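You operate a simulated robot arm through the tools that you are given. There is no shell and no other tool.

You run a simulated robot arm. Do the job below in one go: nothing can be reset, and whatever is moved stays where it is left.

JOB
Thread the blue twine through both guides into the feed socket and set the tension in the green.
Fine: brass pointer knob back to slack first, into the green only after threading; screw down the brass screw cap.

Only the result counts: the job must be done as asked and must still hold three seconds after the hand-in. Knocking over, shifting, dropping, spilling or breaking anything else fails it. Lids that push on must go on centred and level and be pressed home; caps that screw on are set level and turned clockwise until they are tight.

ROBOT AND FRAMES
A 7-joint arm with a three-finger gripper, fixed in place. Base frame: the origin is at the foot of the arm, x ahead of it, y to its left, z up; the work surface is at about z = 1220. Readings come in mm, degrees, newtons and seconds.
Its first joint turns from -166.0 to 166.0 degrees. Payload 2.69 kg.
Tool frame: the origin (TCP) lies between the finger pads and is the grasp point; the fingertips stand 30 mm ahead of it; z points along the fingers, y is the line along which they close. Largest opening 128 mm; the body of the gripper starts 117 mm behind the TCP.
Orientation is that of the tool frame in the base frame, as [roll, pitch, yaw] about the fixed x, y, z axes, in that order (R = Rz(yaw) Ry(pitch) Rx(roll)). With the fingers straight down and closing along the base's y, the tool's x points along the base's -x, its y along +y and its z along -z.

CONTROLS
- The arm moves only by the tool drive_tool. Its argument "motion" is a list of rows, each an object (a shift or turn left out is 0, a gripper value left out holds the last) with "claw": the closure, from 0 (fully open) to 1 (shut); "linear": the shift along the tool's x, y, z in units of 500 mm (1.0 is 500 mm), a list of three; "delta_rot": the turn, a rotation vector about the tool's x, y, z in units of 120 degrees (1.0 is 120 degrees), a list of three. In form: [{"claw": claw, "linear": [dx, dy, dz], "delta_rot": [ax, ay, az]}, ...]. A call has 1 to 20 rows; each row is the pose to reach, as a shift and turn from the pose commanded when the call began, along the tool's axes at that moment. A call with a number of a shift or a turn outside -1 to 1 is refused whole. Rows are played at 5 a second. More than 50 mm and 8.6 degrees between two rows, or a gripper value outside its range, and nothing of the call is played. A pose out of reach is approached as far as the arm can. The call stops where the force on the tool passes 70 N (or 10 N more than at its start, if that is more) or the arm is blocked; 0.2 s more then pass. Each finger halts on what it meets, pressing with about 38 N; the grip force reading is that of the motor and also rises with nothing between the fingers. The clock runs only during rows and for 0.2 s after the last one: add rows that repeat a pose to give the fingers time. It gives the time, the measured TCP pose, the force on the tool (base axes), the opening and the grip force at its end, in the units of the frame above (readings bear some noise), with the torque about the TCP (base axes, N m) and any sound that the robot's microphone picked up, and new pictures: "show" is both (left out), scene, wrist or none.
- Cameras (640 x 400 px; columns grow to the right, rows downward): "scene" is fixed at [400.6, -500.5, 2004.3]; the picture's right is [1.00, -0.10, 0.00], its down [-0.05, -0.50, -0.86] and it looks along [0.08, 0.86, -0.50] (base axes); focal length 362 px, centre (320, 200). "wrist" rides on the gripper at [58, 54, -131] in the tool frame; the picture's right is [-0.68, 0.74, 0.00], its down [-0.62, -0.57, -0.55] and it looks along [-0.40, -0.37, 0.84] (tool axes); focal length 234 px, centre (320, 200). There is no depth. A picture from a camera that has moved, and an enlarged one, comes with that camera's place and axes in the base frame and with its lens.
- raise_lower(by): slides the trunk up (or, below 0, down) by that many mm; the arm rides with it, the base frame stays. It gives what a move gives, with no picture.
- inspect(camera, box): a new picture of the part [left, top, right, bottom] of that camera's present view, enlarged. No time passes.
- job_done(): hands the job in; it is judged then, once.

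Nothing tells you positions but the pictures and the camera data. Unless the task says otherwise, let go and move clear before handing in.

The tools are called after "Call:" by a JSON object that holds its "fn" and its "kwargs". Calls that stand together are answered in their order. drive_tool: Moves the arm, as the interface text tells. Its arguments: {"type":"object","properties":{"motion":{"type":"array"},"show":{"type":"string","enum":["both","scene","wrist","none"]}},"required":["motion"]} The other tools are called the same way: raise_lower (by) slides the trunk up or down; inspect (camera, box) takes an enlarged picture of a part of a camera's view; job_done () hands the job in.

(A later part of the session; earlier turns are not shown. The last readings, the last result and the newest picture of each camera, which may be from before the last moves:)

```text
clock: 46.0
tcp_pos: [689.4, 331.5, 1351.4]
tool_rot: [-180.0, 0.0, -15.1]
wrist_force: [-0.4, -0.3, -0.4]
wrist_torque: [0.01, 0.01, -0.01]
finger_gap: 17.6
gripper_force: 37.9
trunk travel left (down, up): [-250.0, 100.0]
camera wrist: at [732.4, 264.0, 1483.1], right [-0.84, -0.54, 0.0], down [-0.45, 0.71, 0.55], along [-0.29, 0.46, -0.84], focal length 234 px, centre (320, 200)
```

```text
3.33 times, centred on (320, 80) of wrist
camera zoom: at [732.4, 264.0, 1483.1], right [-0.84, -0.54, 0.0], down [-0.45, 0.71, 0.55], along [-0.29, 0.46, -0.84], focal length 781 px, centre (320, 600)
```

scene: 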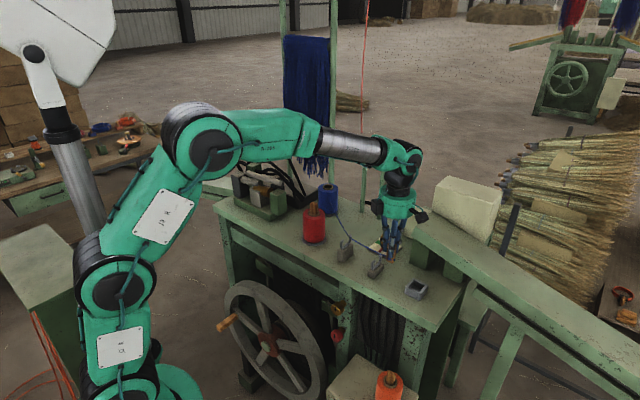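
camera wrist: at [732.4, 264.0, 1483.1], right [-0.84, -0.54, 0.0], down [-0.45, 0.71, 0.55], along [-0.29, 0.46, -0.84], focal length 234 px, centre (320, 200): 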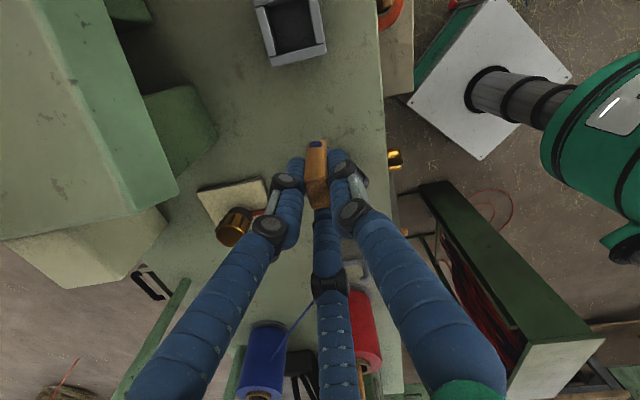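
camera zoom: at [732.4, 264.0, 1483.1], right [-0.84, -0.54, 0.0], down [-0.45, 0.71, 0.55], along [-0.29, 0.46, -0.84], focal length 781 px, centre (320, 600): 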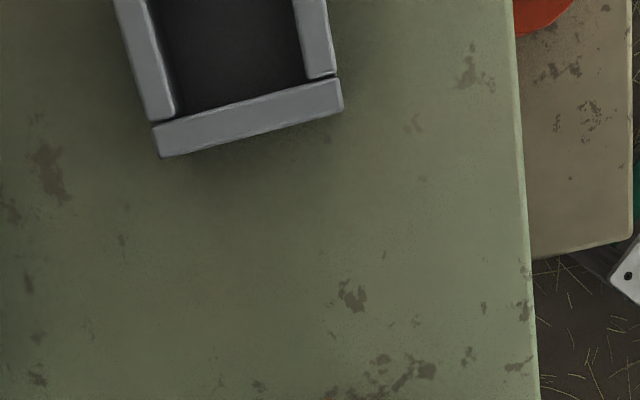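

The twine is still under guide 1's lip and spans over guide 2's slit. Next stop is above the feed socket, around (760, 264), keeping the same height.

Call:
{"fn": "drive_tool", "kwargs": {"motion": [{"claw": 1.0, "linear": [0.021, 0.0116, 0]}, {"claw": 1.0, "linear": [0.042, 0.0231, 0]}, {"claw": 1.0, "linear": [0.063, 0.0347, 0]}, {"claw": 1.0, "linear": [0.084, 0.0462, 0]}, {"claw": 1.0, "linear": [0.105, 0.0578, 0]}, {"claw": 1.0, "linear": [0.126, 0.0693, 0]}, {"claw": 1.0, "linear": [0.147, 0.0809, 0]}, {"claw": 1.0, "linear": [0.1683, 0.0924, 0]}, {"claw": 1.0, "linear": [0.1683, 0.0924, 0]}], "show": "both"}}

Call:
{"fn": "inspect", "kwargs": {"camera": "wrist", "box": [260, 60, 380, 200]}}

Call:
{"fn": "inspect", "kwargs": {"camera": "scene", "box": [335, 215, 440, 305]}}

Call:
{"fn": "inspect", "kwargs": {"camera": "scene", "box": [395, 250, 435, 305]}}

```text
clock: 48.0
tcp_pos: [760.4, 264.9, 1352.7]
tool_rot: [180.0, 0.0, -15.1]
wrist_force: [0.0, -0.3, 0.6]
wrist_torque: [0.01, 0.01, -0.01]
finger_gap: 17.7
gripper_force: 37.6
trunk travel left (down, up): [-250.0, 100.0]
camera wrist: at [802.7, 197.8, 1484.0], right [-0.84, -0.54, 0.0], down [-0.45, 0.71, 0.55], along [-0.29, 0.46, -0.84], focal length 234 px, centre (320, 200)
```

scene: 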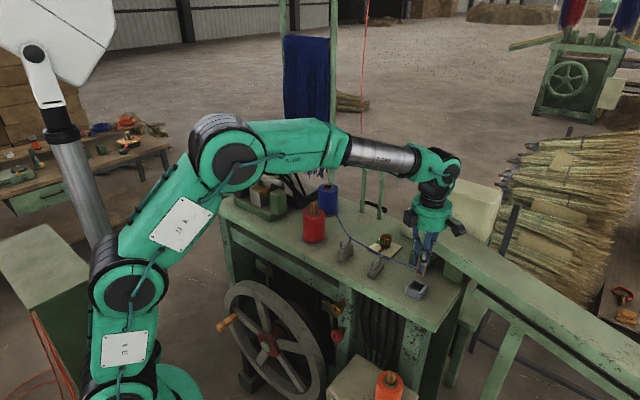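
wrist: 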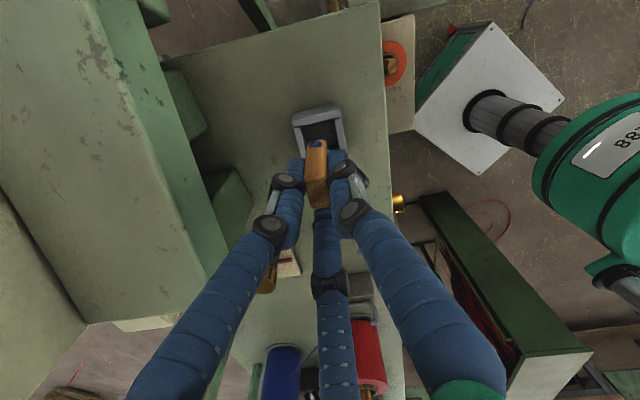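

```text
2.86 times, centred on (320, 130) of wrist
camera zoom: at [802.7, 197.8, 1484.0], right [-0.84, -0.54, 0.0], down [-0.45, 0.71, 0.55], along [-0.29, 0.46, -0.84], focal length 669 px, centre (320, 400)
```

zoom: 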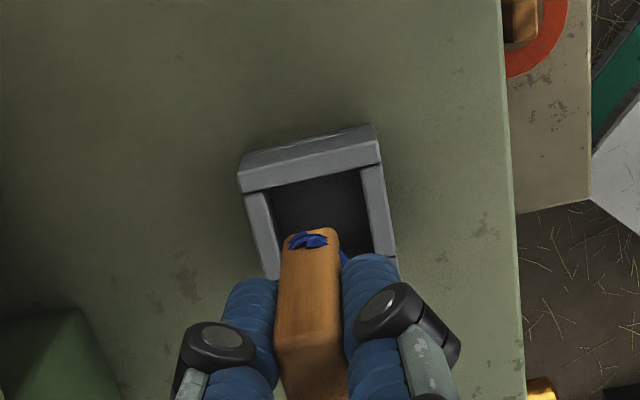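

```text
4.44 times, centred on (388, 260) of scene
camera zoom: at [400.6, -500.5, 2004.3], right [1.0, -0.1, 0.0], down [-0.05, -0.5, -0.86], along [0.08, 0.86, -0.5], focal length 1609 px, centre (20, -67)
```

zoom: 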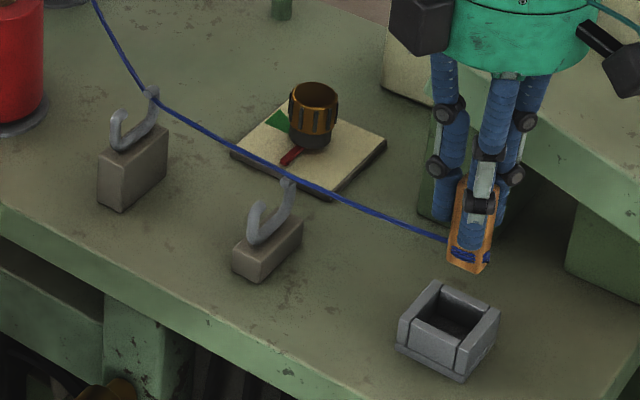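

```text
7.27 times, centred on (415, 278) of scene
camera zoom: at [400.6, -500.5, 2004.3], right [1.0, -0.1, 0.0], down [-0.05, -0.5, -0.86], along [0.08, 0.86, -0.5], focal length 2633 px, centre (-371, -364)
```

zoom: 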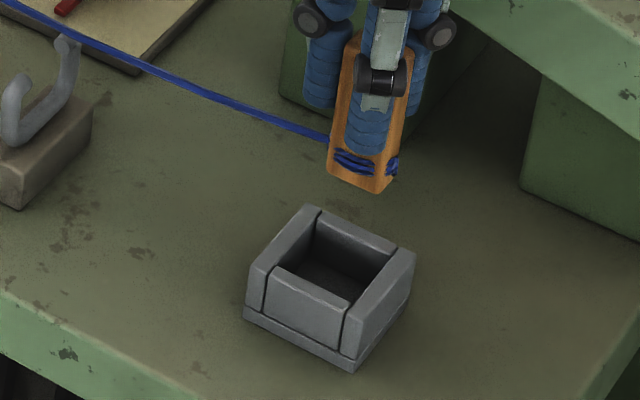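

I'm close to the socket. I'll zoom in for its exact opening centre relative to the leader.

Call:
{"fn": "inspect", "kwargs": {"camera": "wrist", "box": [285, 95, 355, 170]}}

Call:
{"fn": "inspect", "kwargs": {"camera": "scene", "box": [398, 255, 432, 303]}}

Call:
{"fn": "inspect", "kwargs": {"camera": "scene", "box": [360, 245, 400, 280]}}

```text
5.33 times, centred on (320, 132) of wrist
camera zoom: at [802.7, 197.8, 1484.0], right [-0.84, -0.54, 0.0], down [-0.45, 0.71, 0.55], along [-0.29, 0.46, -0.84], focal length 1249 px, centre (320, 560)
```

zoom: 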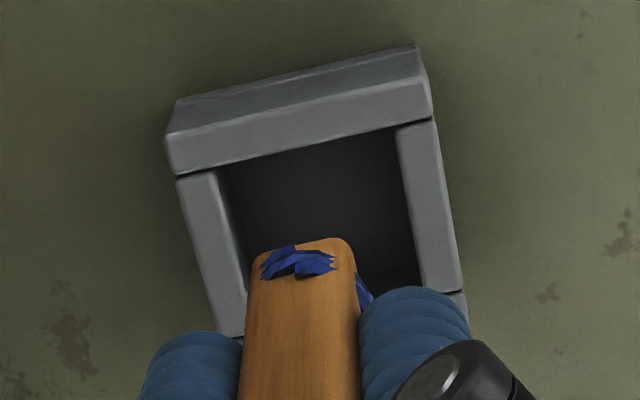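

```text
8.33 times, centred on (415, 279) of scene
camera zoom: at [400.6, -500.5, 2004.3], right [1.0, -0.1, 0.0], down [-0.05, -0.5, -0.86], along [0.08, 0.86, -0.5], focal length 3017 px, centre (-472, -458)
```

zoom: 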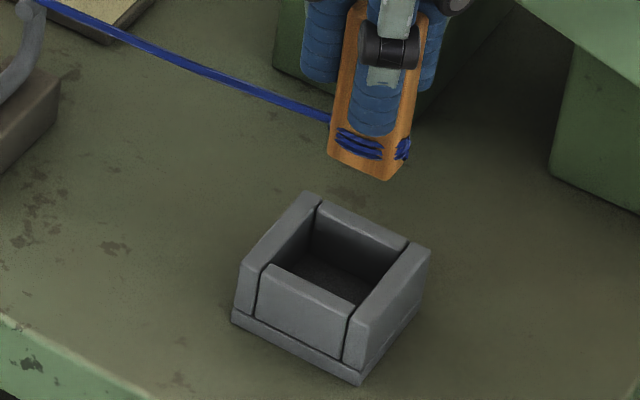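

```text
11.43 times, centred on (380, 262) of scene
camera zoom: at [400.6, -500.5, 2004.3], right [1.0, -0.1, 0.0], down [-0.05, -0.5, -0.86], along [0.08, 0.86, -0.5], focal length 4138 px, centre (-366, -514)
```

zoom: 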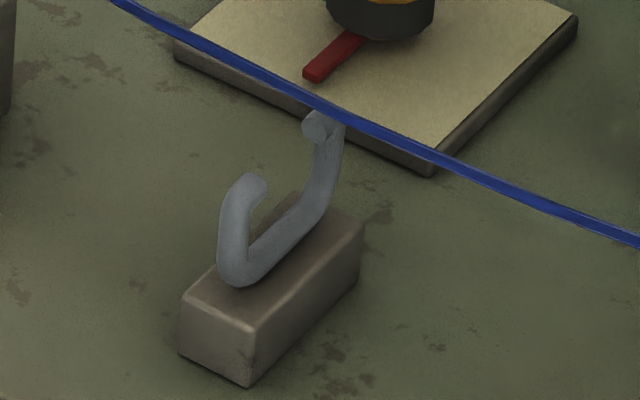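

The socket opening is about 34 mm square, centred near (760, 264) with its rim at z ≈ 1250. I'll lower the leader to just above the rim and compare directly before inserting.

Call:
{"fn": "drive_tool", "kwargs": {"motion": [{"claw": 1.0, "linear": [0, 0, 0.02]}, {"claw": 1.0, "linear": [0, 0, 0.04]}, {"claw": 1.0, "linear": [0, 0, 0.06]}, {"claw": 1.0, "linear": [0, 0, 0.06]}], "show": "none"}}

Call:
{"fn": "inspect", "kwargs": {"camera": "wrist", "box": [280, 100, 360, 190]}}

Call:
{"fn": "inspect", "kwargs": {"camera": "scene", "box": [400, 258, 432, 303]}}

Call:
{"fn": "inspect", "kwargs": {"camera": "scene", "box": [360, 245, 400, 280]}}

Call:
{"fn": "inspect", "kwargs": {"camera": "scene", "box": [335, 220, 375, 260]}}

```text
clock: 49.0
tcp_pos: [761.1, 267.3, 1321.8]
tool_rot: [180.0, 0.0, -15.1]
wrist_force: [0.3, -0.7, -0.2]
wrist_torque: [-0.02, 0.0, -0.03]
finger_gap: 17.5
gripper_force: 37.5
trunk travel left (down, up): [-250.0, 100.0]
```

```text
4.44 times, centred on (320, 145) of wrist
camera zoom: at [802.7, 199.0, 1453.4], right [-0.84, -0.54, 0.0], down [-0.45, 0.71, 0.55], along [-0.29, 0.46, -0.84], focal length 1041 px, centre (320, 444)
```

zoom: 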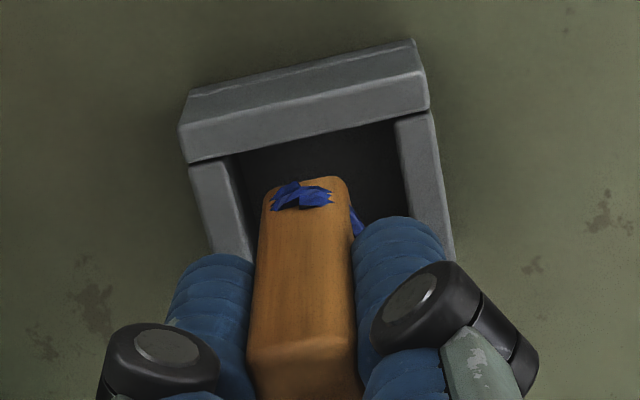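

```text
8.89 times, centred on (416, 280) of scene
camera zoom: at [400.6, -500.5, 2004.3], right [1.0, -0.1, 0.0], down [-0.05, -0.5, -0.86], along [0.08, 0.86, -0.5], focal length 3218 px, centre (-533, -516)
```

zoom: 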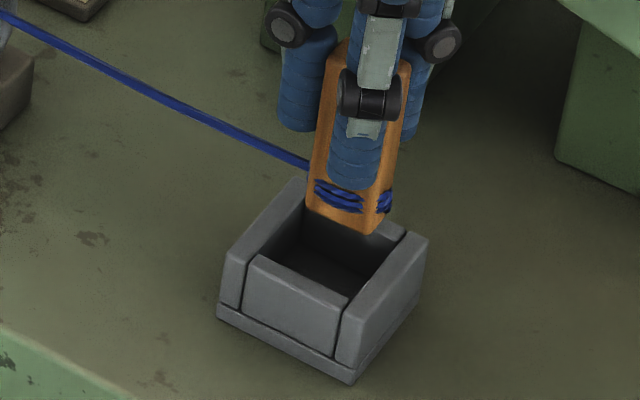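

```text
11.43 times, centred on (380, 262) of scene
camera zoom: at [400.6, -500.5, 2004.3], right [1.0, -0.1, 0.0], down [-0.05, -0.5, -0.86], along [0.08, 0.86, -0.5], focal length 4138 px, centre (-366, -514)
```

zoom: 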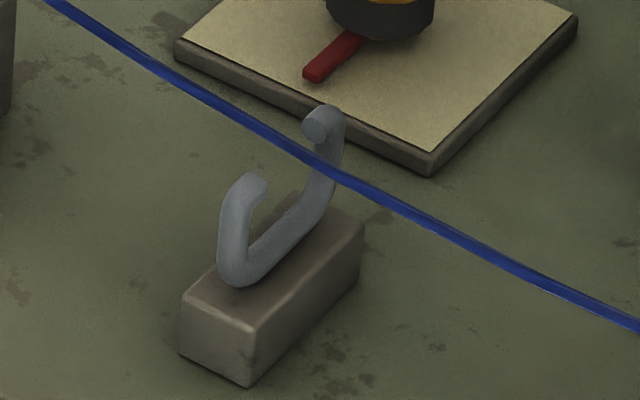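

```text
10.00 times, centred on (355, 240) of scene
camera zoom: at [400.6, -500.5, 2004.3], right [1.0, -0.1, 0.0], down [-0.05, -0.5, -0.86], along [0.08, 0.86, -0.5], focal length 3620 px, centre (-30, -200)
```

zoom: 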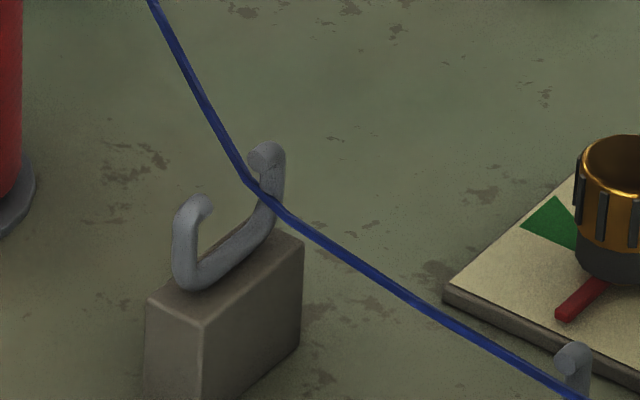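

The twine now lies inside both hooks, and the leader sits over the socket, about 2–3 mm rearward of centre. I'll correct that and start the insertion.

Call:
{"fn": "drive_tool", "kwargs": {"motion": [{"claw": 1.0, "linear": [-0.0025, 0.0043, 0]}, {"claw": 1.0, "linear": [-0.0025, 0.0043, 0.012]}, {"claw": 1.0, "linear": [-0.0025, 0.0043, 0.024]}, {"claw": 1.0, "linear": [-0.0025, 0.0043, 0.036]}, {"claw": 1.0, "linear": [-0.0025, 0.0043, 0.046]}, {"claw": 1.0, "linear": [-0.0025, 0.0043, 0.046]}], "show": "none"}}

Call:
{"fn": "inspect", "kwargs": {"camera": "scene", "box": [400, 258, 432, 303]}}

Call:
{"fn": "inspect", "kwargs": {"camera": "wrist", "box": [280, 110, 360, 200]}}

```text
clock: 50.4
tcp_pos: [758.2, 264.4, 1298.5]
tool_rot: [-179.9, 0.0, -15.0]
wrist_force: [-0.5, 0.1, 0.5]
wrist_torque: [0.0, -0.02, -0.02]
finger_gap: 17.4
gripper_force: 37.6
trunk travel left (down, up): [-250.0, 100.0]
```

```text
8.89 times, centred on (416, 280) of scene
camera zoom: at [400.6, -500.5, 2004.3], right [1.0, -0.1, 0.0], down [-0.05, -0.5, -0.86], along [0.08, 0.86, -0.5], focal length 3218 px, centre (-533, -516)
```

zoom: 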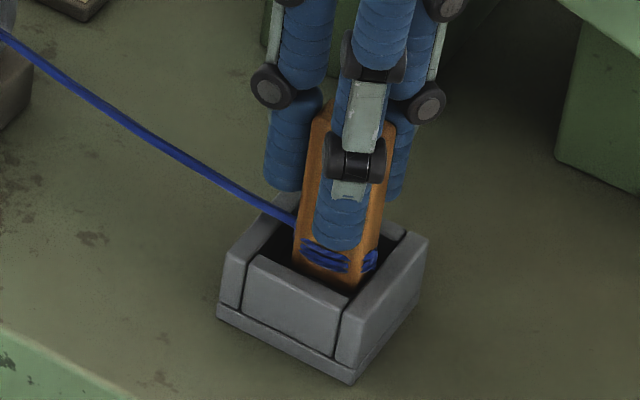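

```text
4.44 times, centred on (320, 155) of wrist
camera zoom: at [800.3, 196.6, 1429.9], right [-0.84, -0.54, 0.0], down [-0.45, 0.71, 0.55], along [-0.29, 0.46, -0.84], focal length 1041 px, centre (320, 400)
```

zoom: 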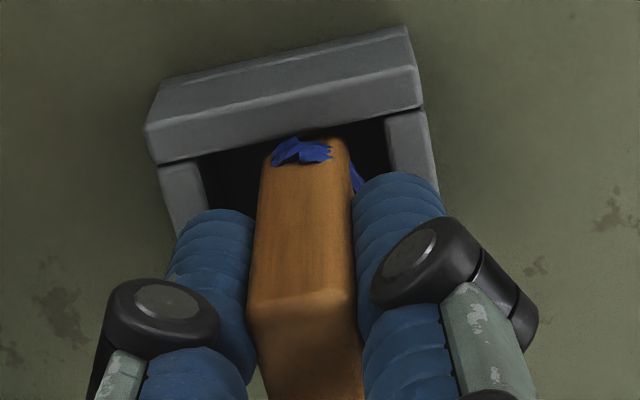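

The leader is entering the socket cleanly. Lowering the last few millimetres in small steps until it touches bottom.

Call:
{"fn": "drive_tool", "kwargs": {"motion": [{"claw": 1.0, "linear": [0, 0, 0.006]}, {"claw": 1.0, "linear": [0, 0, 0.012]}, {"claw": 1.0, "linear": [0, 0, 0.012]}], "show": "none"}}

Call:
{"fn": "inspect", "kwargs": {"camera": "scene", "box": [400, 258, 432, 303]}}

Call:
{"fn": "drive_tool", "kwargs": {"motion": [{"claw": 1.0, "linear": [0, 0, 0.004]}, {"claw": 1.0, "linear": [0, 0, 0.008]}, {"claw": 1.0, "linear": [0, 0, 0.008]}], "show": "none"}}

Call:
{"fn": "inspect", "kwargs": {"camera": "scene", "box": [400, 258, 432, 303]}}

```text
clock: 51.2
tcp_pos: [758.1, 264.3, 1293.0]
tool_rot: [-179.9, 0.0, -15.1]
wrist_force: [-0.8, -0.2, 0.7]
wrist_torque: [-0.02, -0.02, -0.01]
finger_gap: 17.6
gripper_force: 38.3
trunk travel left (down, up): [-250.0, 100.0]
```

```text
8.89 times, centred on (416, 280) of scene
camera zoom: at [400.6, -500.5, 2004.3], right [1.0, -0.1, 0.0], down [-0.05, -0.5, -0.86], along [0.08, 0.86, -0.5], focal length 3218 px, centre (-533, -516)
```

zoom: 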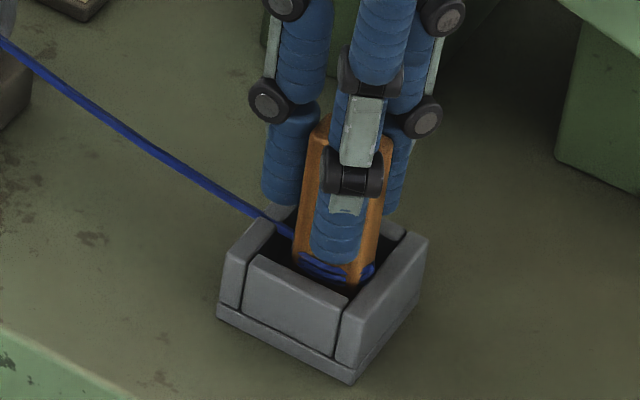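

```text
clock: 52.0
tcp_pos: [758.2, 265.3, 1289.1]
tool_rot: [-180.0, 0.1, -15.1]
wrist_force: [-0.6, -0.1, 0.1]
wrist_torque: [0.0, 0.0, 0.01]
finger_gap: 17.7
gripper_force: 38.2
trunk travel left (down, up): [-250.0, 100.0]
```

```text
8.89 times, centred on (416, 280) of scene
camera zoom: at [400.6, -500.5, 2004.3], right [1.0, -0.1, 0.0], down [-0.05, -0.5, -0.86], along [0.08, 0.86, -0.5], focal length 3218 px, centre (-533, -516)
```

zoom: 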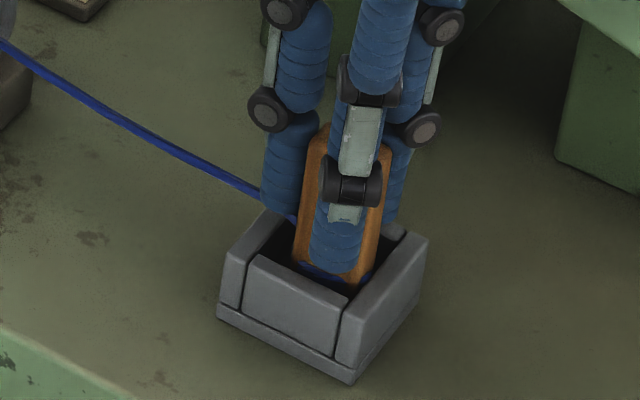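

Still no contact; the fingertips are about 9 mm above the rim. I'll ease down a few more millimetres.

Call:
{"fn": "drive_tool", "kwargs": {"motion": [{"claw": 1.0, "linear": [0, 0, 0.003]}, {"claw": 1.0, "linear": [0, 0, 0.006]}, {"claw": 1.0, "linear": [0, 0, 0.006]}], "show": "none"}}

Call:
{"fn": "drive_tool", "kwargs": {"motion": [{"claw": 1.0, "linear": [0, 0, 0.003]}, {"claw": 1.0, "linear": [0, 0, 0.003]}], "show": "none"}}

Call:
{"fn": "inspect", "kwargs": {"camera": "scene", "box": [400, 258, 432, 303]}}

Call:
{"fn": "inspect", "kwargs": {"camera": "wrist", "box": [280, 110, 360, 200]}}

```text
clock: 52.8
tcp_pos: [758.8, 263.6, 1286.0]
tool_rot: [-180.0, 0.0, -15.0]
wrist_force: [-0.4, 0.5, -0.8]
wrist_torque: [-0.03, -0.01, -0.02]
finger_gap: 17.3
gripper_force: 37.4
trunk travel left (down, up): [-250.0, 100.0]
```

```text
clock: 53.4
tcp_pos: [756.5, 264.5, 1284.5]
tool_rot: [180.0, 0.0, -15.0]
wrist_force: [0.2, -0.3, 0.2]
wrist_torque: [-0.03, 0.04, -0.01]
finger_gap: 17.4
gripper_force: 37.6
trunk travel left (down, up): [-250.0, 100.0]
```

```text
8.89 times, centred on (416, 280) of scene
camera zoom: at [400.6, -500.5, 2004.3], right [1.0, -0.1, 0.0], down [-0.05, -0.5, -0.86], along [0.08, 0.86, -0.5], focal length 3218 px, centre (-533, -516)
```

zoom: 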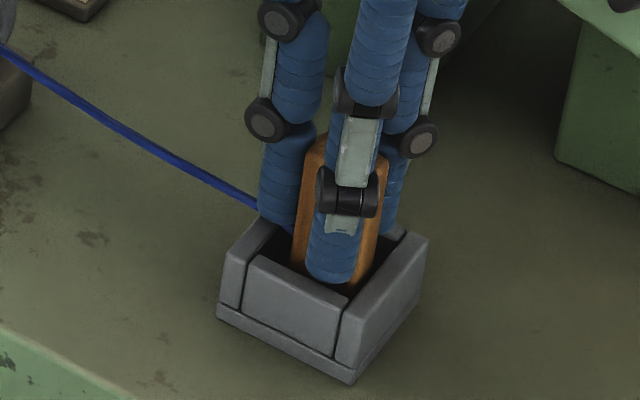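

```text
4.44 times, centred on (320, 155) of wrist
camera zoom: at [799.9, 196.3, 1415.9], right [-0.84, -0.54, 0.0], down [-0.45, 0.71, 0.55], along [-0.29, 0.46, -0.84], focal length 1041 px, centre (320, 400)
```

zoom: 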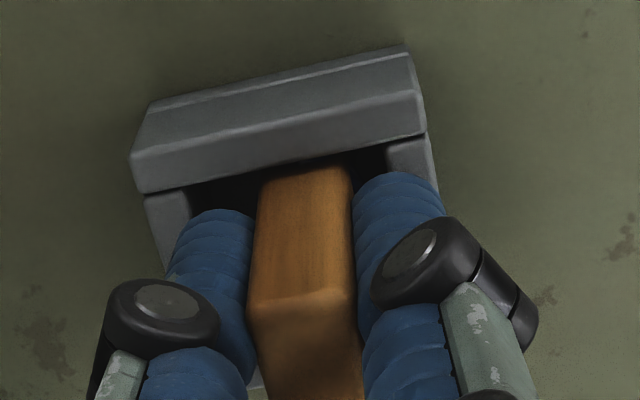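

The leader's foot is deep in the socket and must be within a few millimetres of the floor. I'll open the fingers just slightly to let it settle, then look.

Call:
{"fn": "drive_tool", "kwargs": {"motion": [{"claw": 0.84}, {"claw": 0.82}, {"claw": 0.8}, {"claw": 0.8}, {"claw": 0.8}], "show": "none"}}

Call:
{"fn": "inspect", "kwargs": {"camera": "scene", "box": [400, 258, 432, 303]}}

Call:
{"fn": "inspect", "kwargs": {"camera": "wrist", "box": [280, 110, 360, 210]}}

```text
clock: 54.6
tcp_pos: [758.6, 263.5, 1283.7]
tool_rot: [180.0, 0.1, -15.1]
wrist_force: [-1.0, -0.2, -0.9]
wrist_torque: [-0.02, 0.01, -0.01]
finger_gap: 25.8
gripper_force: 0.0
trunk travel left (down, up): [-250.0, 100.0]
```

```text
8.89 times, centred on (416, 280) of scene
camera zoom: at [400.6, -500.5, 2004.3], right [1.0, -0.1, 0.0], down [-0.05, -0.5, -0.86], along [0.08, 0.86, -0.5], focal length 3218 px, centre (-533, -516)
```

zoom: 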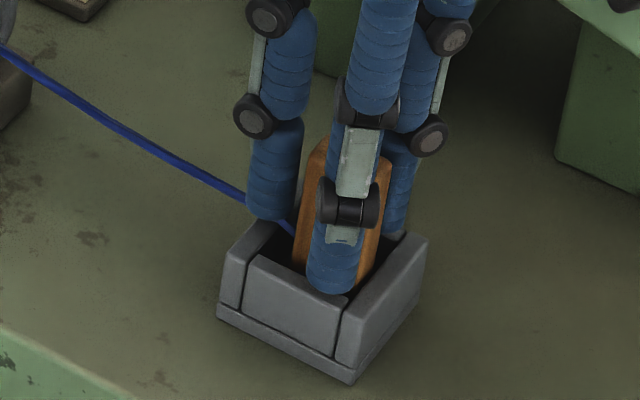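

```text
4.00 times, centred on (320, 160) of wrist
camera zoom: at [799.9, 196.3, 1415.9], right [-0.84, -0.54, 0.0], down [-0.45, 0.71, 0.55], along [-0.29, 0.46, -0.84], focal length 937 px, centre (320, 360)
```

zoom: 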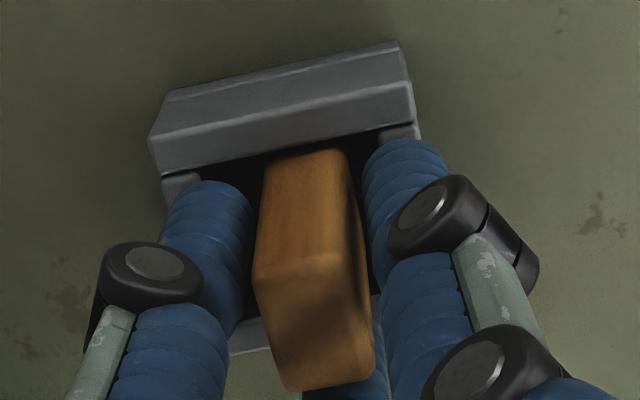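

The leader is free and standing in the socket. I'll lift the open fingers clear slowly and check that it stays put.

Call:
{"fn": "drive_tool", "kwargs": {"motion": [{"claw": 0.8, "linear": [0, 0, -0.012]}, {"claw": 0.72, "linear": [0, 0, -0.02]}, {"claw": 0.66, "linear": [0, 0, -0.03]}, {"claw": 0.66, "linear": [0, 0, -0.05]}, {"claw": 0.66, "linear": [0, 0, -0.08]}, {"claw": 0.66, "linear": [0, 0, -0.12]}, {"claw": 0.66, "linear": [0, 0, -0.17]}, {"claw": 0.66, "linear": [0, 0, -0.17]}], "show": "both"}}

Call:
{"fn": "inspect", "kwargs": {"camera": "scene", "box": [400, 258, 432, 303]}}

Call:
{"fn": "inspect", "kwargs": {"camera": "scene", "box": [330, 215, 430, 300]}}

Call:
{"fn": "inspect", "kwargs": {"camera": "wrist", "box": [280, 90, 360, 200]}}

```text
clock: 56.4
tcp_pos: [759.0, 263.6, 1366.8]
tool_rot: [179.9, -0.1, -15.1]
wrist_force: [-0.6, 0.3, -0.1]
wrist_torque: [0.02, -0.02, -0.01]
finger_gap: 43.6
gripper_force: 0.0
trunk travel left (down, up): [-250.0, 100.0]
camera wrist: at [801.1, 195.7, 1499.4], right [-0.84, -0.54, 0.0], down [-0.45, 0.71, 0.55], along [-0.29, 0.46, -0.84], focal length 234 px, centre (320, 200)
```

scene: 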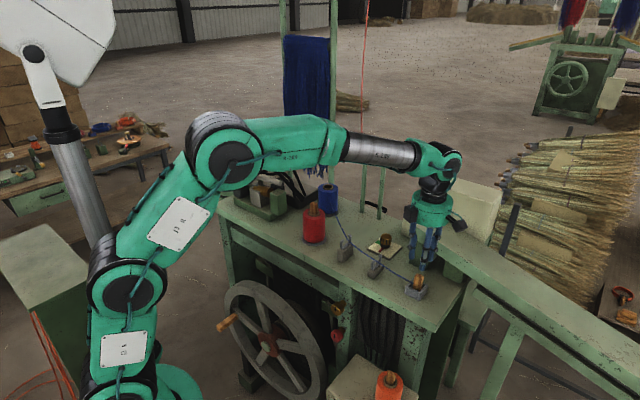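
wrist: 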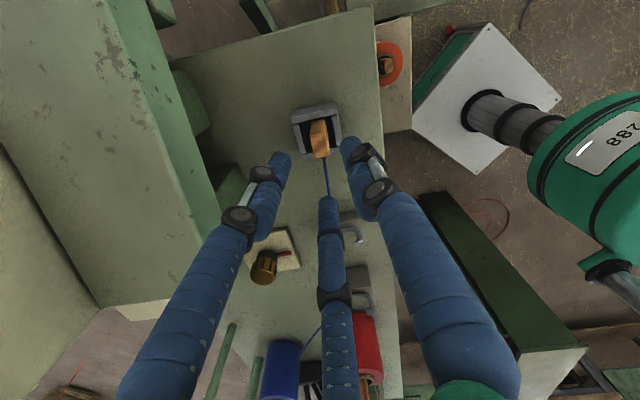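

```text
8.89 times, centred on (416, 280) of scene
camera zoom: at [400.6, -500.5, 2004.3], right [1.0, -0.1, 0.0], down [-0.05, -0.5, -0.86], along [0.08, 0.86, -0.5], focal length 3218 px, centre (-533, -516)
```

zoom: 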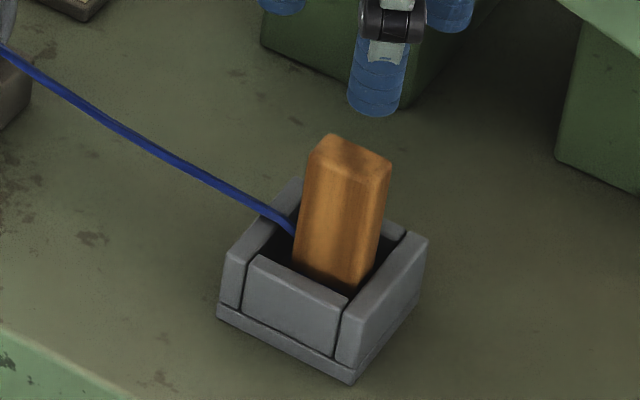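

```text
4.71 times, centred on (380, 258) of scene
camera zoom: at [400.6, -500.5, 2004.3], right [1.0, -0.1, 0.0], down [-0.05, -0.5, -0.86], along [0.08, 0.86, -0.5], focal length 1704 px, centre (38, -71)
```

zoom: 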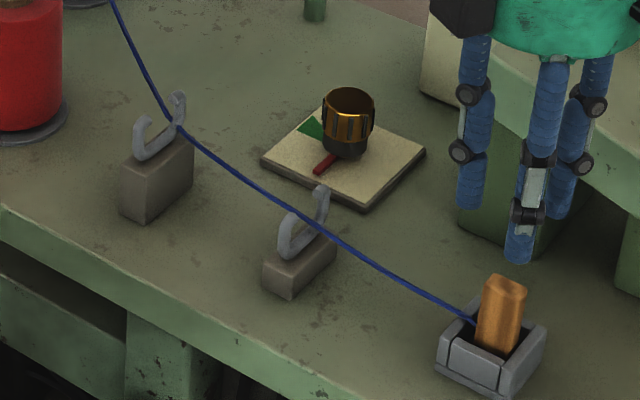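

```text
3.64 times, centred on (320, 145) of wrist
camera zoom: at [801.1, 195.7, 1499.4], right [-0.84, -0.54, 0.0], down [-0.45, 0.71, 0.55], along [-0.29, 0.46, -0.84], focal length 852 px, centre (320, 400)
```

zoom: 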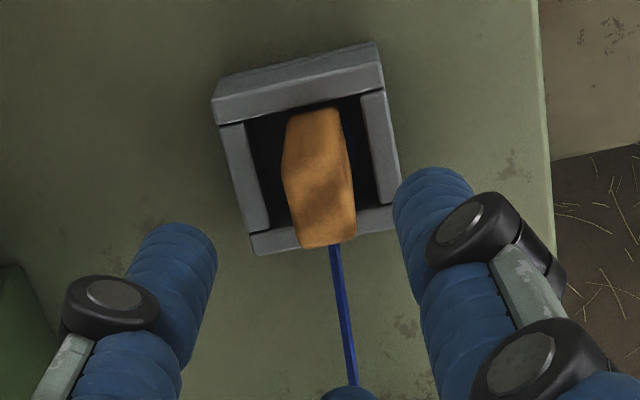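

The leader stands in the socket with the twine running back through the guides. I'll verify both hooks up close.

Call:
{"fn": "inspect", "kwargs": {"camera": "scene", "box": [340, 225, 370, 260]}}

Call:
{"fn": "inspect", "kwargs": {"camera": "scene", "box": [362, 245, 397, 282]}}

```text
11.43 times, centred on (355, 242) of scene
camera zoom: at [400.6, -500.5, 2004.3], right [1.0, -0.1, 0.0], down [-0.05, -0.5, -0.86], along [0.08, 0.86, -0.5], focal length 4138 px, centre (-80, -286)
```

zoom: 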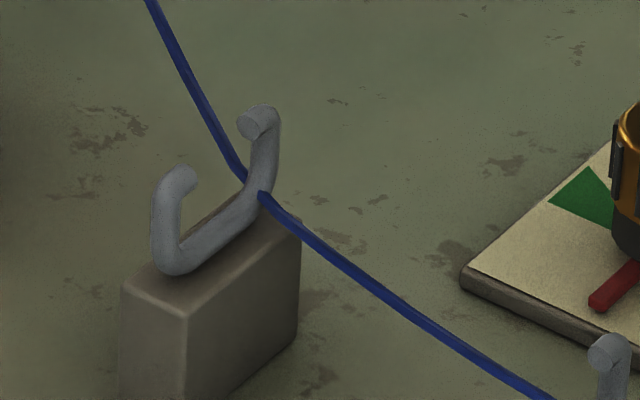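

```text
10.81 times, centred on (380, 264) of scene
camera zoom: at [400.6, -500.5, 2004.3], right [1.0, -0.1, 0.0], down [-0.05, -0.5, -0.86], along [0.08, 0.86, -0.5], focal length 3914 px, centre (-323, -486)
```

zoom: 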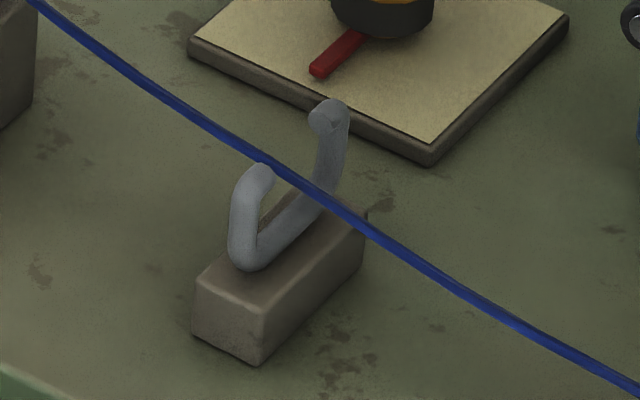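

The twine passes inside both hooks and the leader holds in the socket. Now the tension: I'll rise, go back over the knob and set it into the middle of the green.

Call:
{"fn": "drive_tool", "kwargs": {"motion": [{"claw": 0.66, "linear": [0, 0, -0.07]}, {"claw": 0.6, "linear": [-0.01, -0.02, -0.14]}, {"claw": 0.5, "linear": [-0.03, -0.07, -0.144]}, {"claw": 0.5, "linear": [-0.065, -0.14, -0.144]}, {"claw": 0.5, "linear": [-0.1, -0.215, -0.144]}, {"claw": 0.5, "linear": [-0.135, -0.29, -0.144]}, {"claw": 0.5, "linear": [-0.165, -0.355, -0.144]}, {"claw": 0.5, "linear": [-0.187, -0.4034, -0.144]}, {"claw": 0.5, "linear": [-0.187, -0.4034, -0.144]}], "show": "both"}}

Call:
{"fn": "inspect", "kwargs": {"camera": "wrist", "box": [270, 70, 370, 190]}}

```text
clock: 58.4
tcp_pos: [721.4, 482.3, 1441.8]
tool_rot: [-180.0, 0.0, -15.1]
wrist_force: [0.2, 1.3, 1.1]
wrist_torque: [-0.04, 0.0, 0.0]
finger_gap: 63.8
gripper_force: 0.1
trunk travel left (down, up): [-250.0, 100.0]
camera wrist: at [761.9, 415.6, 1573.2], right [-0.84, -0.54, 0.0], down [-0.45, 0.71, 0.55], along [-0.29, 0.46, -0.84], focal length 234 px, centre (320, 200)
```

scene: 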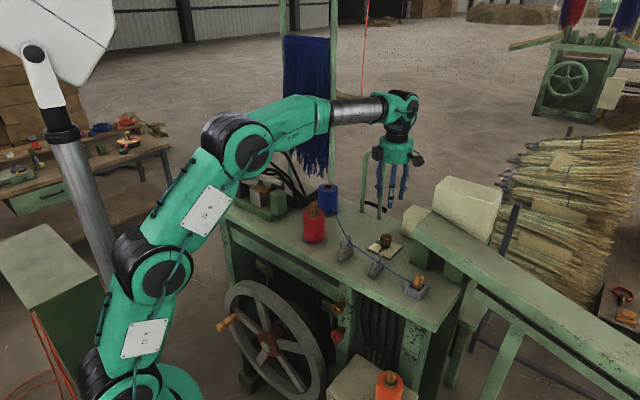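
wrist: 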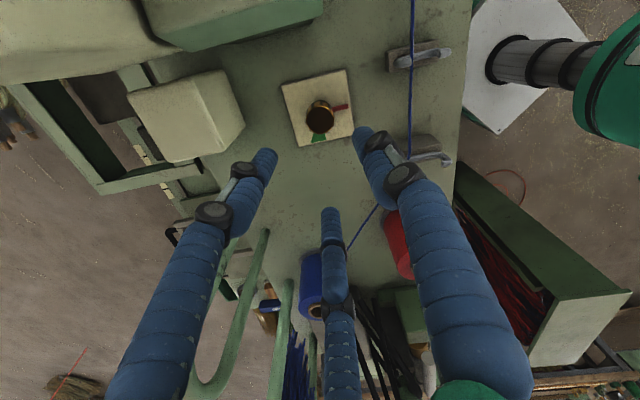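

```text
3.33 times, centred on (320, 130) of wrist
camera zoom: at [761.9, 415.6, 1573.2], right [-0.84, -0.54, 0.0], down [-0.45, 0.71, 0.55], along [-0.29, 0.46, -0.84], focal length 781 px, centre (320, 433)
```

zoom: 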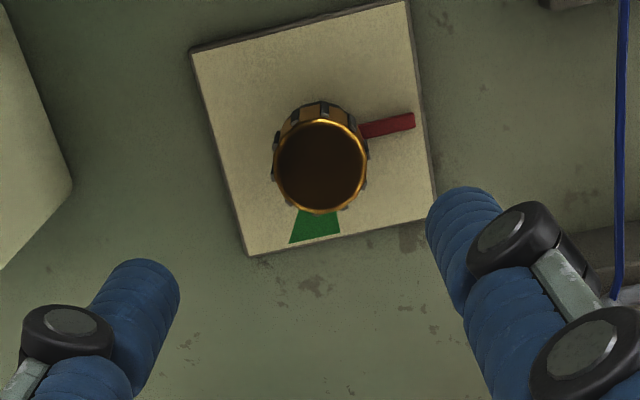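

The pointer is still at its slack stop and the green wedge is a quarter turn clockwise from it. I'll correct a 3 mm offset and descend onto the knob.

Call:
{"fn": "drive_tool", "kwargs": {"motion": [{"claw": 0.5, "linear": [0.0042, 0.005, 0.06]}, {"claw": 0.5, "linear": [0.0042, 0.005, 0.13]}, {"claw": 0.5, "linear": [0.0042, 0.005, 0.2]}, {"claw": 0.5, "linear": [0.0042, 0.005, 0.24]}, {"claw": 0.5, "linear": [0.0042, 0.005, 0.24]}], "show": "none"}}

Call:
{"fn": "inspect", "kwargs": {"camera": "wrist", "box": [270, 100, 370, 210]}}

```text
clock: 59.6
tcp_pos: [723.1, 479.6, 1322.5]
tool_rot: [180.0, -0.1, -15.2]
wrist_force: [-0.3, -0.1, -0.3]
wrist_torque: [0.01, 0.02, -0.03]
finger_gap: 63.9
gripper_force: 0.0
trunk travel left (down, up): [-250.0, 100.0]
```

```text
3.64 times, centred on (320, 155) of wrist
camera zoom: at [764.3, 411.5, 1452.9], right [-0.84, -0.54, 0.0], down [-0.45, 0.71, 0.55], along [-0.29, 0.46, -0.84], focal length 852 px, centre (320, 364)
```

zoom: 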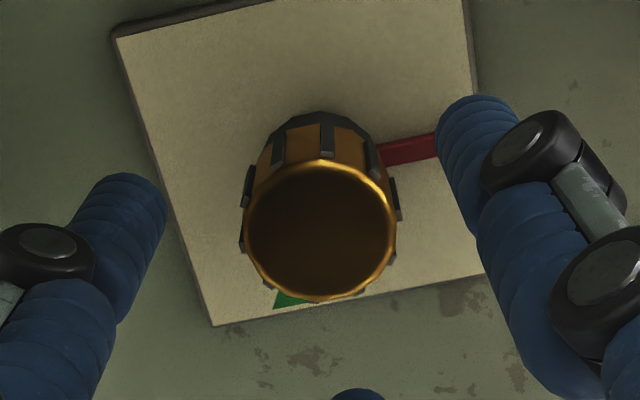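

Aligned. Descending the remaining 46 mm and checking before closing.

Call:
{"fn": "drive_tool", "kwargs": {"motion": [{"claw": 0.5, "linear": [0, 0, 0.03]}, {"claw": 0.5, "linear": [0, 0, 0.06]}, {"claw": 0.5, "linear": [0, 0, 0.093]}, {"claw": 0.5, "linear": [0, 0, 0.093]}], "show": "none"}}

Call:
{"fn": "inspect", "kwargs": {"camera": "wrist", "box": [270, 110, 370, 220]}}

Call:
{"fn": "inspect", "kwargs": {"camera": "scene", "box": [355, 200, 415, 270]}}

```text
clock: 60.6
tcp_pos: [723.0, 478.2, 1272.3]
tool_rot: [-180.0, -0.1, -15.0]
wrist_force: [-0.2, 0.3, 0.4]
wrist_torque: [-0.03, 0.01, -0.02]
finger_gap: 63.9
gripper_force: 0.1
trunk travel left (down, up): [-250.0, 100.0]
```

```text
3.64 times, centred on (320, 165) of wrist
camera zoom: at [765.0, 410.5, 1404.2], right [-0.84, -0.54, 0.0], down [-0.45, 0.71, 0.55], along [-0.29, 0.46, -0.84], focal length 852 px, centre (320, 327)
```

zoom: 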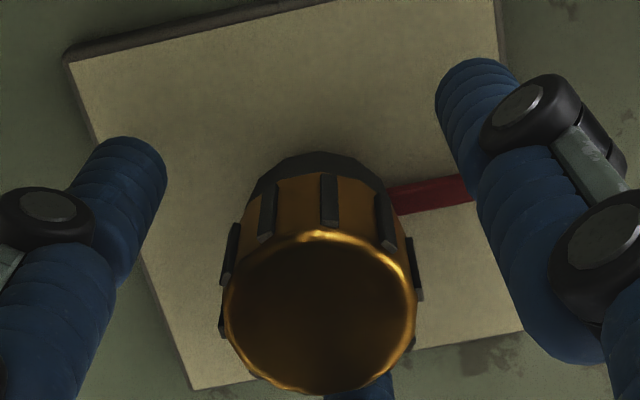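

```text
5.71 times, centred on (385, 235) of scene
camera zoom: at [400.6, -500.5, 2004.3], right [1.0, -0.1, 0.0], down [-0.05, -0.5, -0.86], along [0.08, 0.86, -0.5], focal length 2069 px, centre (-51, 0)
```

zoom: 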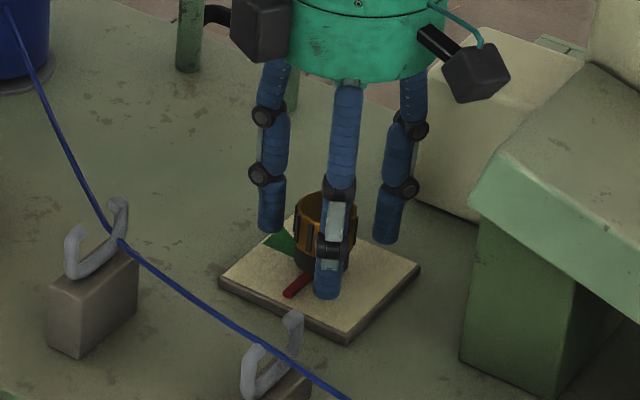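

Centred within about 1.5 mm. Correcting and closing on the knob.

Call:
{"fn": "drive_tool", "kwargs": {"motion": [{"claw": 0.5, "linear": [-0.0024, -0.0011, 0]}, {"claw": 0.6, "linear": [-0.0024, -0.0011, 0]}, {"claw": 0.7, "linear": [-0.0024, -0.0011, 0]}, {"claw": 0.8, "linear": [-0.0024, -0.0011, 0]}, {"claw": 1.0, "linear": [-0.0024, -0.0011, 0]}, {"claw": 1.0, "linear": [-0.0024, -0.0011, 0]}], "show": "none"}}

Call:
{"fn": "inspect", "kwargs": {"camera": "wrist", "box": [240, 80, 400, 220]}}

```text
clock: 62.0
tcp_pos: [721.1, 481.7, 1273.3]
tool_rot: [-180.0, 0.0, -15.1]
wrist_force: [-3.2, 11.4, -0.4]
wrist_torque: [0.61, 0.16, 0.0]
finger_gap: 34.7
gripper_force: 45.7
trunk travel left (down, up): [-250.0, 100.0]
```

```text
2.86 times, centred on (320, 150) of wrist
camera zoom: at [763.1, 413.4, 1404.8], right [-0.84, -0.54, 0.0], down [-0.45, 0.71, 0.55], along [-0.29, 0.46, -0.84], focal length 669 px, centre (320, 343)
```

zoom: 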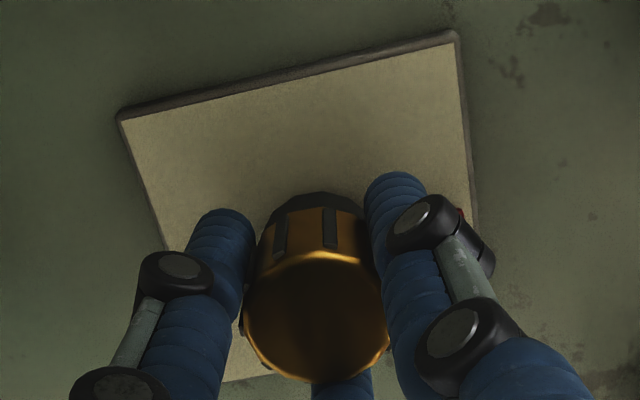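

Good grip. Now turning clockwise about 54° first, then checking the pointer.

Call:
{"fn": "drive_tool", "kwargs": {"motion": [{"claw": 1.0, "linear": [-0.0006, -0.0021, 0]}, {"claw": 1.0, "linear": [-0.0006, -0.0021, 0], "delta_rot": [0, 0, 0.05]}, {"claw": 1.0, "linear": [-0.0006, -0.0021, 0], "delta_rot": [0, 0, 0.1]}, {"claw": 1.0, "linear": [-0.0006, -0.0021, 0], "delta_rot": [0, 0, 0.15]}, {"claw": 1.0, "linear": [-0.0006, -0.0021, 0], "delta_rot": [0, 0, 0.2]}, {"claw": 1.0, "linear": [-0.0006, -0.0021, 0], "delta_rot": [0, 0, 0.25]}, {"claw": 1.0, "linear": [-0.0006, -0.0021, 0], "delta_rot": [0, 0, 0.3]}, {"claw": 1.0, "linear": [-0.0006, -0.0021, 0], "delta_rot": [0, 0, 0.35]}, {"claw": 1.0, "linear": [-0.0006, -0.0021, 0], "delta_rot": [0, 0, 0.4]}, {"claw": 1.0, "linear": [-0.0006, -0.0021, 0], "delta_rot": [0, 0, 0.45]}, {"claw": 1.0, "linear": [-0.0006, -0.0021, 0], "delta_rot": [0, 0, 0.45]}], "show": "wrist"}}

Call:
{"fn": "inspect", "kwargs": {"camera": "scene", "box": [365, 215, 410, 265]}}

Call:
{"fn": "inspect", "kwargs": {"camera": "wrist", "box": [240, 80, 400, 220]}}

```text
clock: 64.4
tcp_pos: [721.1, 480.1, 1272.8]
tool_rot: [179.8, 0.0, -69.2]
wrist_force: [-7.5, -14.2, -19.9]
wrist_torque: [-0.29, 0.0, 0.0]
finger_gap: 35.2
gripper_force: 44.8
trunk travel left (down, up): [-250.0, 100.0]
camera wrist: at [691.6, 407.1, 1405.1], right [-0.93, 0.37, 0.0], down [0.31, 0.78, 0.55], along [0.2, 0.51, -0.84], focal length 234 px, centre (320, 200)
```

wrist: 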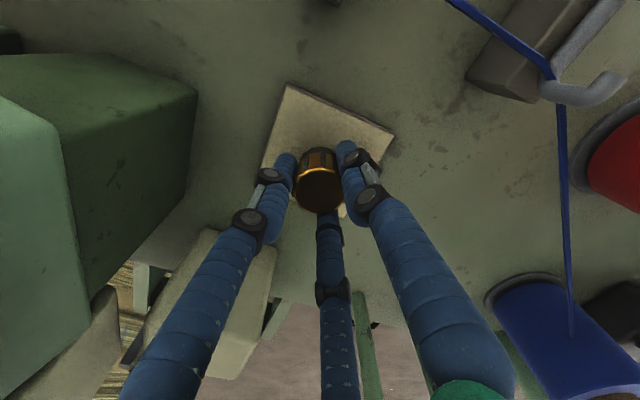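

```text
8.00 times, centred on (388, 240) of scene
camera zoom: at [400.6, -500.5, 2004.3], right [1.0, -0.1, 0.0], down [-0.05, -0.5, -0.86], along [0.08, 0.86, -0.5], focal length 2896 px, centre (-220, -120)
```

zoom: 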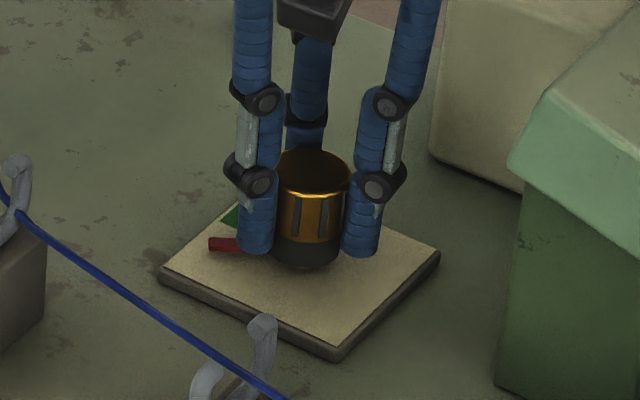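

```text
2.86 times, centred on (320, 150) of wrist
camera zoom: at [691.6, 407.1, 1405.1], right [-0.93, 0.37, 0.0], down [0.31, 0.78, 0.55], along [0.2, 0.51, -0.84], focal length 669 px, centre (320, 343)
```

zoom: 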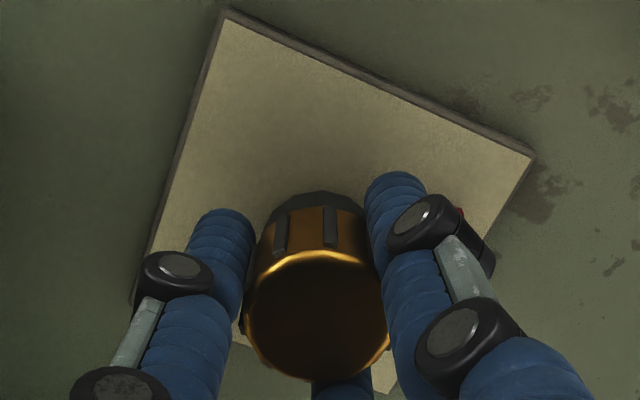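

The pointer follows and is approaching the green. Continuing clockwise, then checking before the final trim.

Call:
{"fn": "drive_tool", "kwargs": {"motion": [{"claw": 1.0, "delta_rot": [0, 0, 0.05]}, {"claw": 1.0, "delta_rot": [0, 0, 0.1]}, {"claw": 1.0, "delta_rot": [0, 0, 0.15]}, {"claw": 1.0, "delta_rot": [0, 0, 0.2]}, {"claw": 1.0, "delta_rot": [0, 0, 0.25]}, {"claw": 1.0, "delta_rot": [0, 0, 0.3]}, {"claw": 1.0, "delta_rot": [0, 0, 0.35]}, {"claw": 1.0, "delta_rot": [0, 0, 0.4]}, {"claw": 1.0, "delta_rot": [0, 0, 0.4]}], "show": "wrist"}}

Call:
{"fn": "inspect", "kwargs": {"camera": "scene", "box": [365, 215, 410, 265]}}

Call:
{"fn": "inspect", "kwargs": {"camera": "wrist", "box": [240, 80, 400, 220]}}

```text
clock: 66.4
tcp_pos: [721.5, 481.2, 1273.6]
tool_rot: [179.9, -0.2, -117.1]
wrist_force: [-10.0, -17.0, -29.4]
wrist_torque: [-0.33, 0.23, -0.01]
finger_gap: 34.8
gripper_force: 44.6
trunk travel left (down, up): [-250.0, 100.0]
camera wrist: at [646.6, 453.3, 1405.9], right [-0.35, 0.94, 0.0], down [0.79, 0.29, 0.55], along [0.51, 0.19, -0.84], focal length 234 px, centre (320, 200)
```

wrist: 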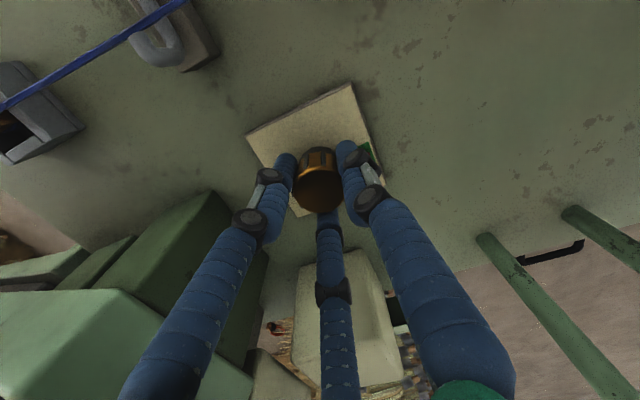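

```text
8.00 times, centred on (388, 240) of scene
camera zoom: at [400.6, -500.5, 2004.3], right [1.0, -0.1, 0.0], down [-0.05, -0.5, -0.86], along [0.08, 0.86, -0.5], focal length 2896 px, centre (-220, -120)
```

zoom: 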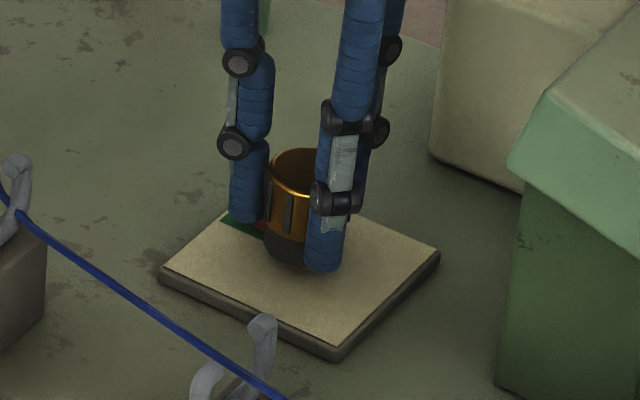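

```text
2.86 times, centred on (320, 150) of wrist
camera zoom: at [646.6, 453.3, 1405.9], right [-0.35, 0.94, 0.0], down [0.79, 0.29, 0.55], along [0.51, 0.19, -0.84], focal length 669 px, centre (320, 343)
```

zoom: 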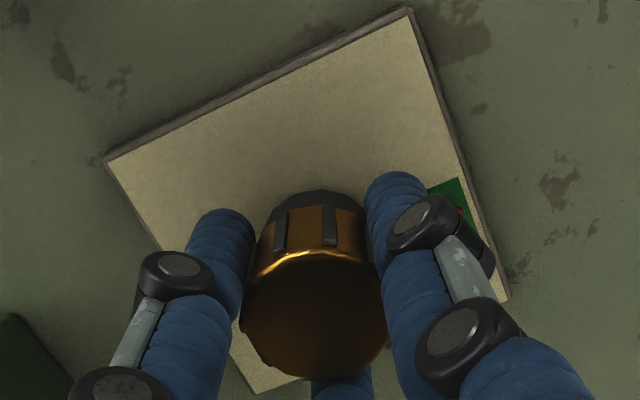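

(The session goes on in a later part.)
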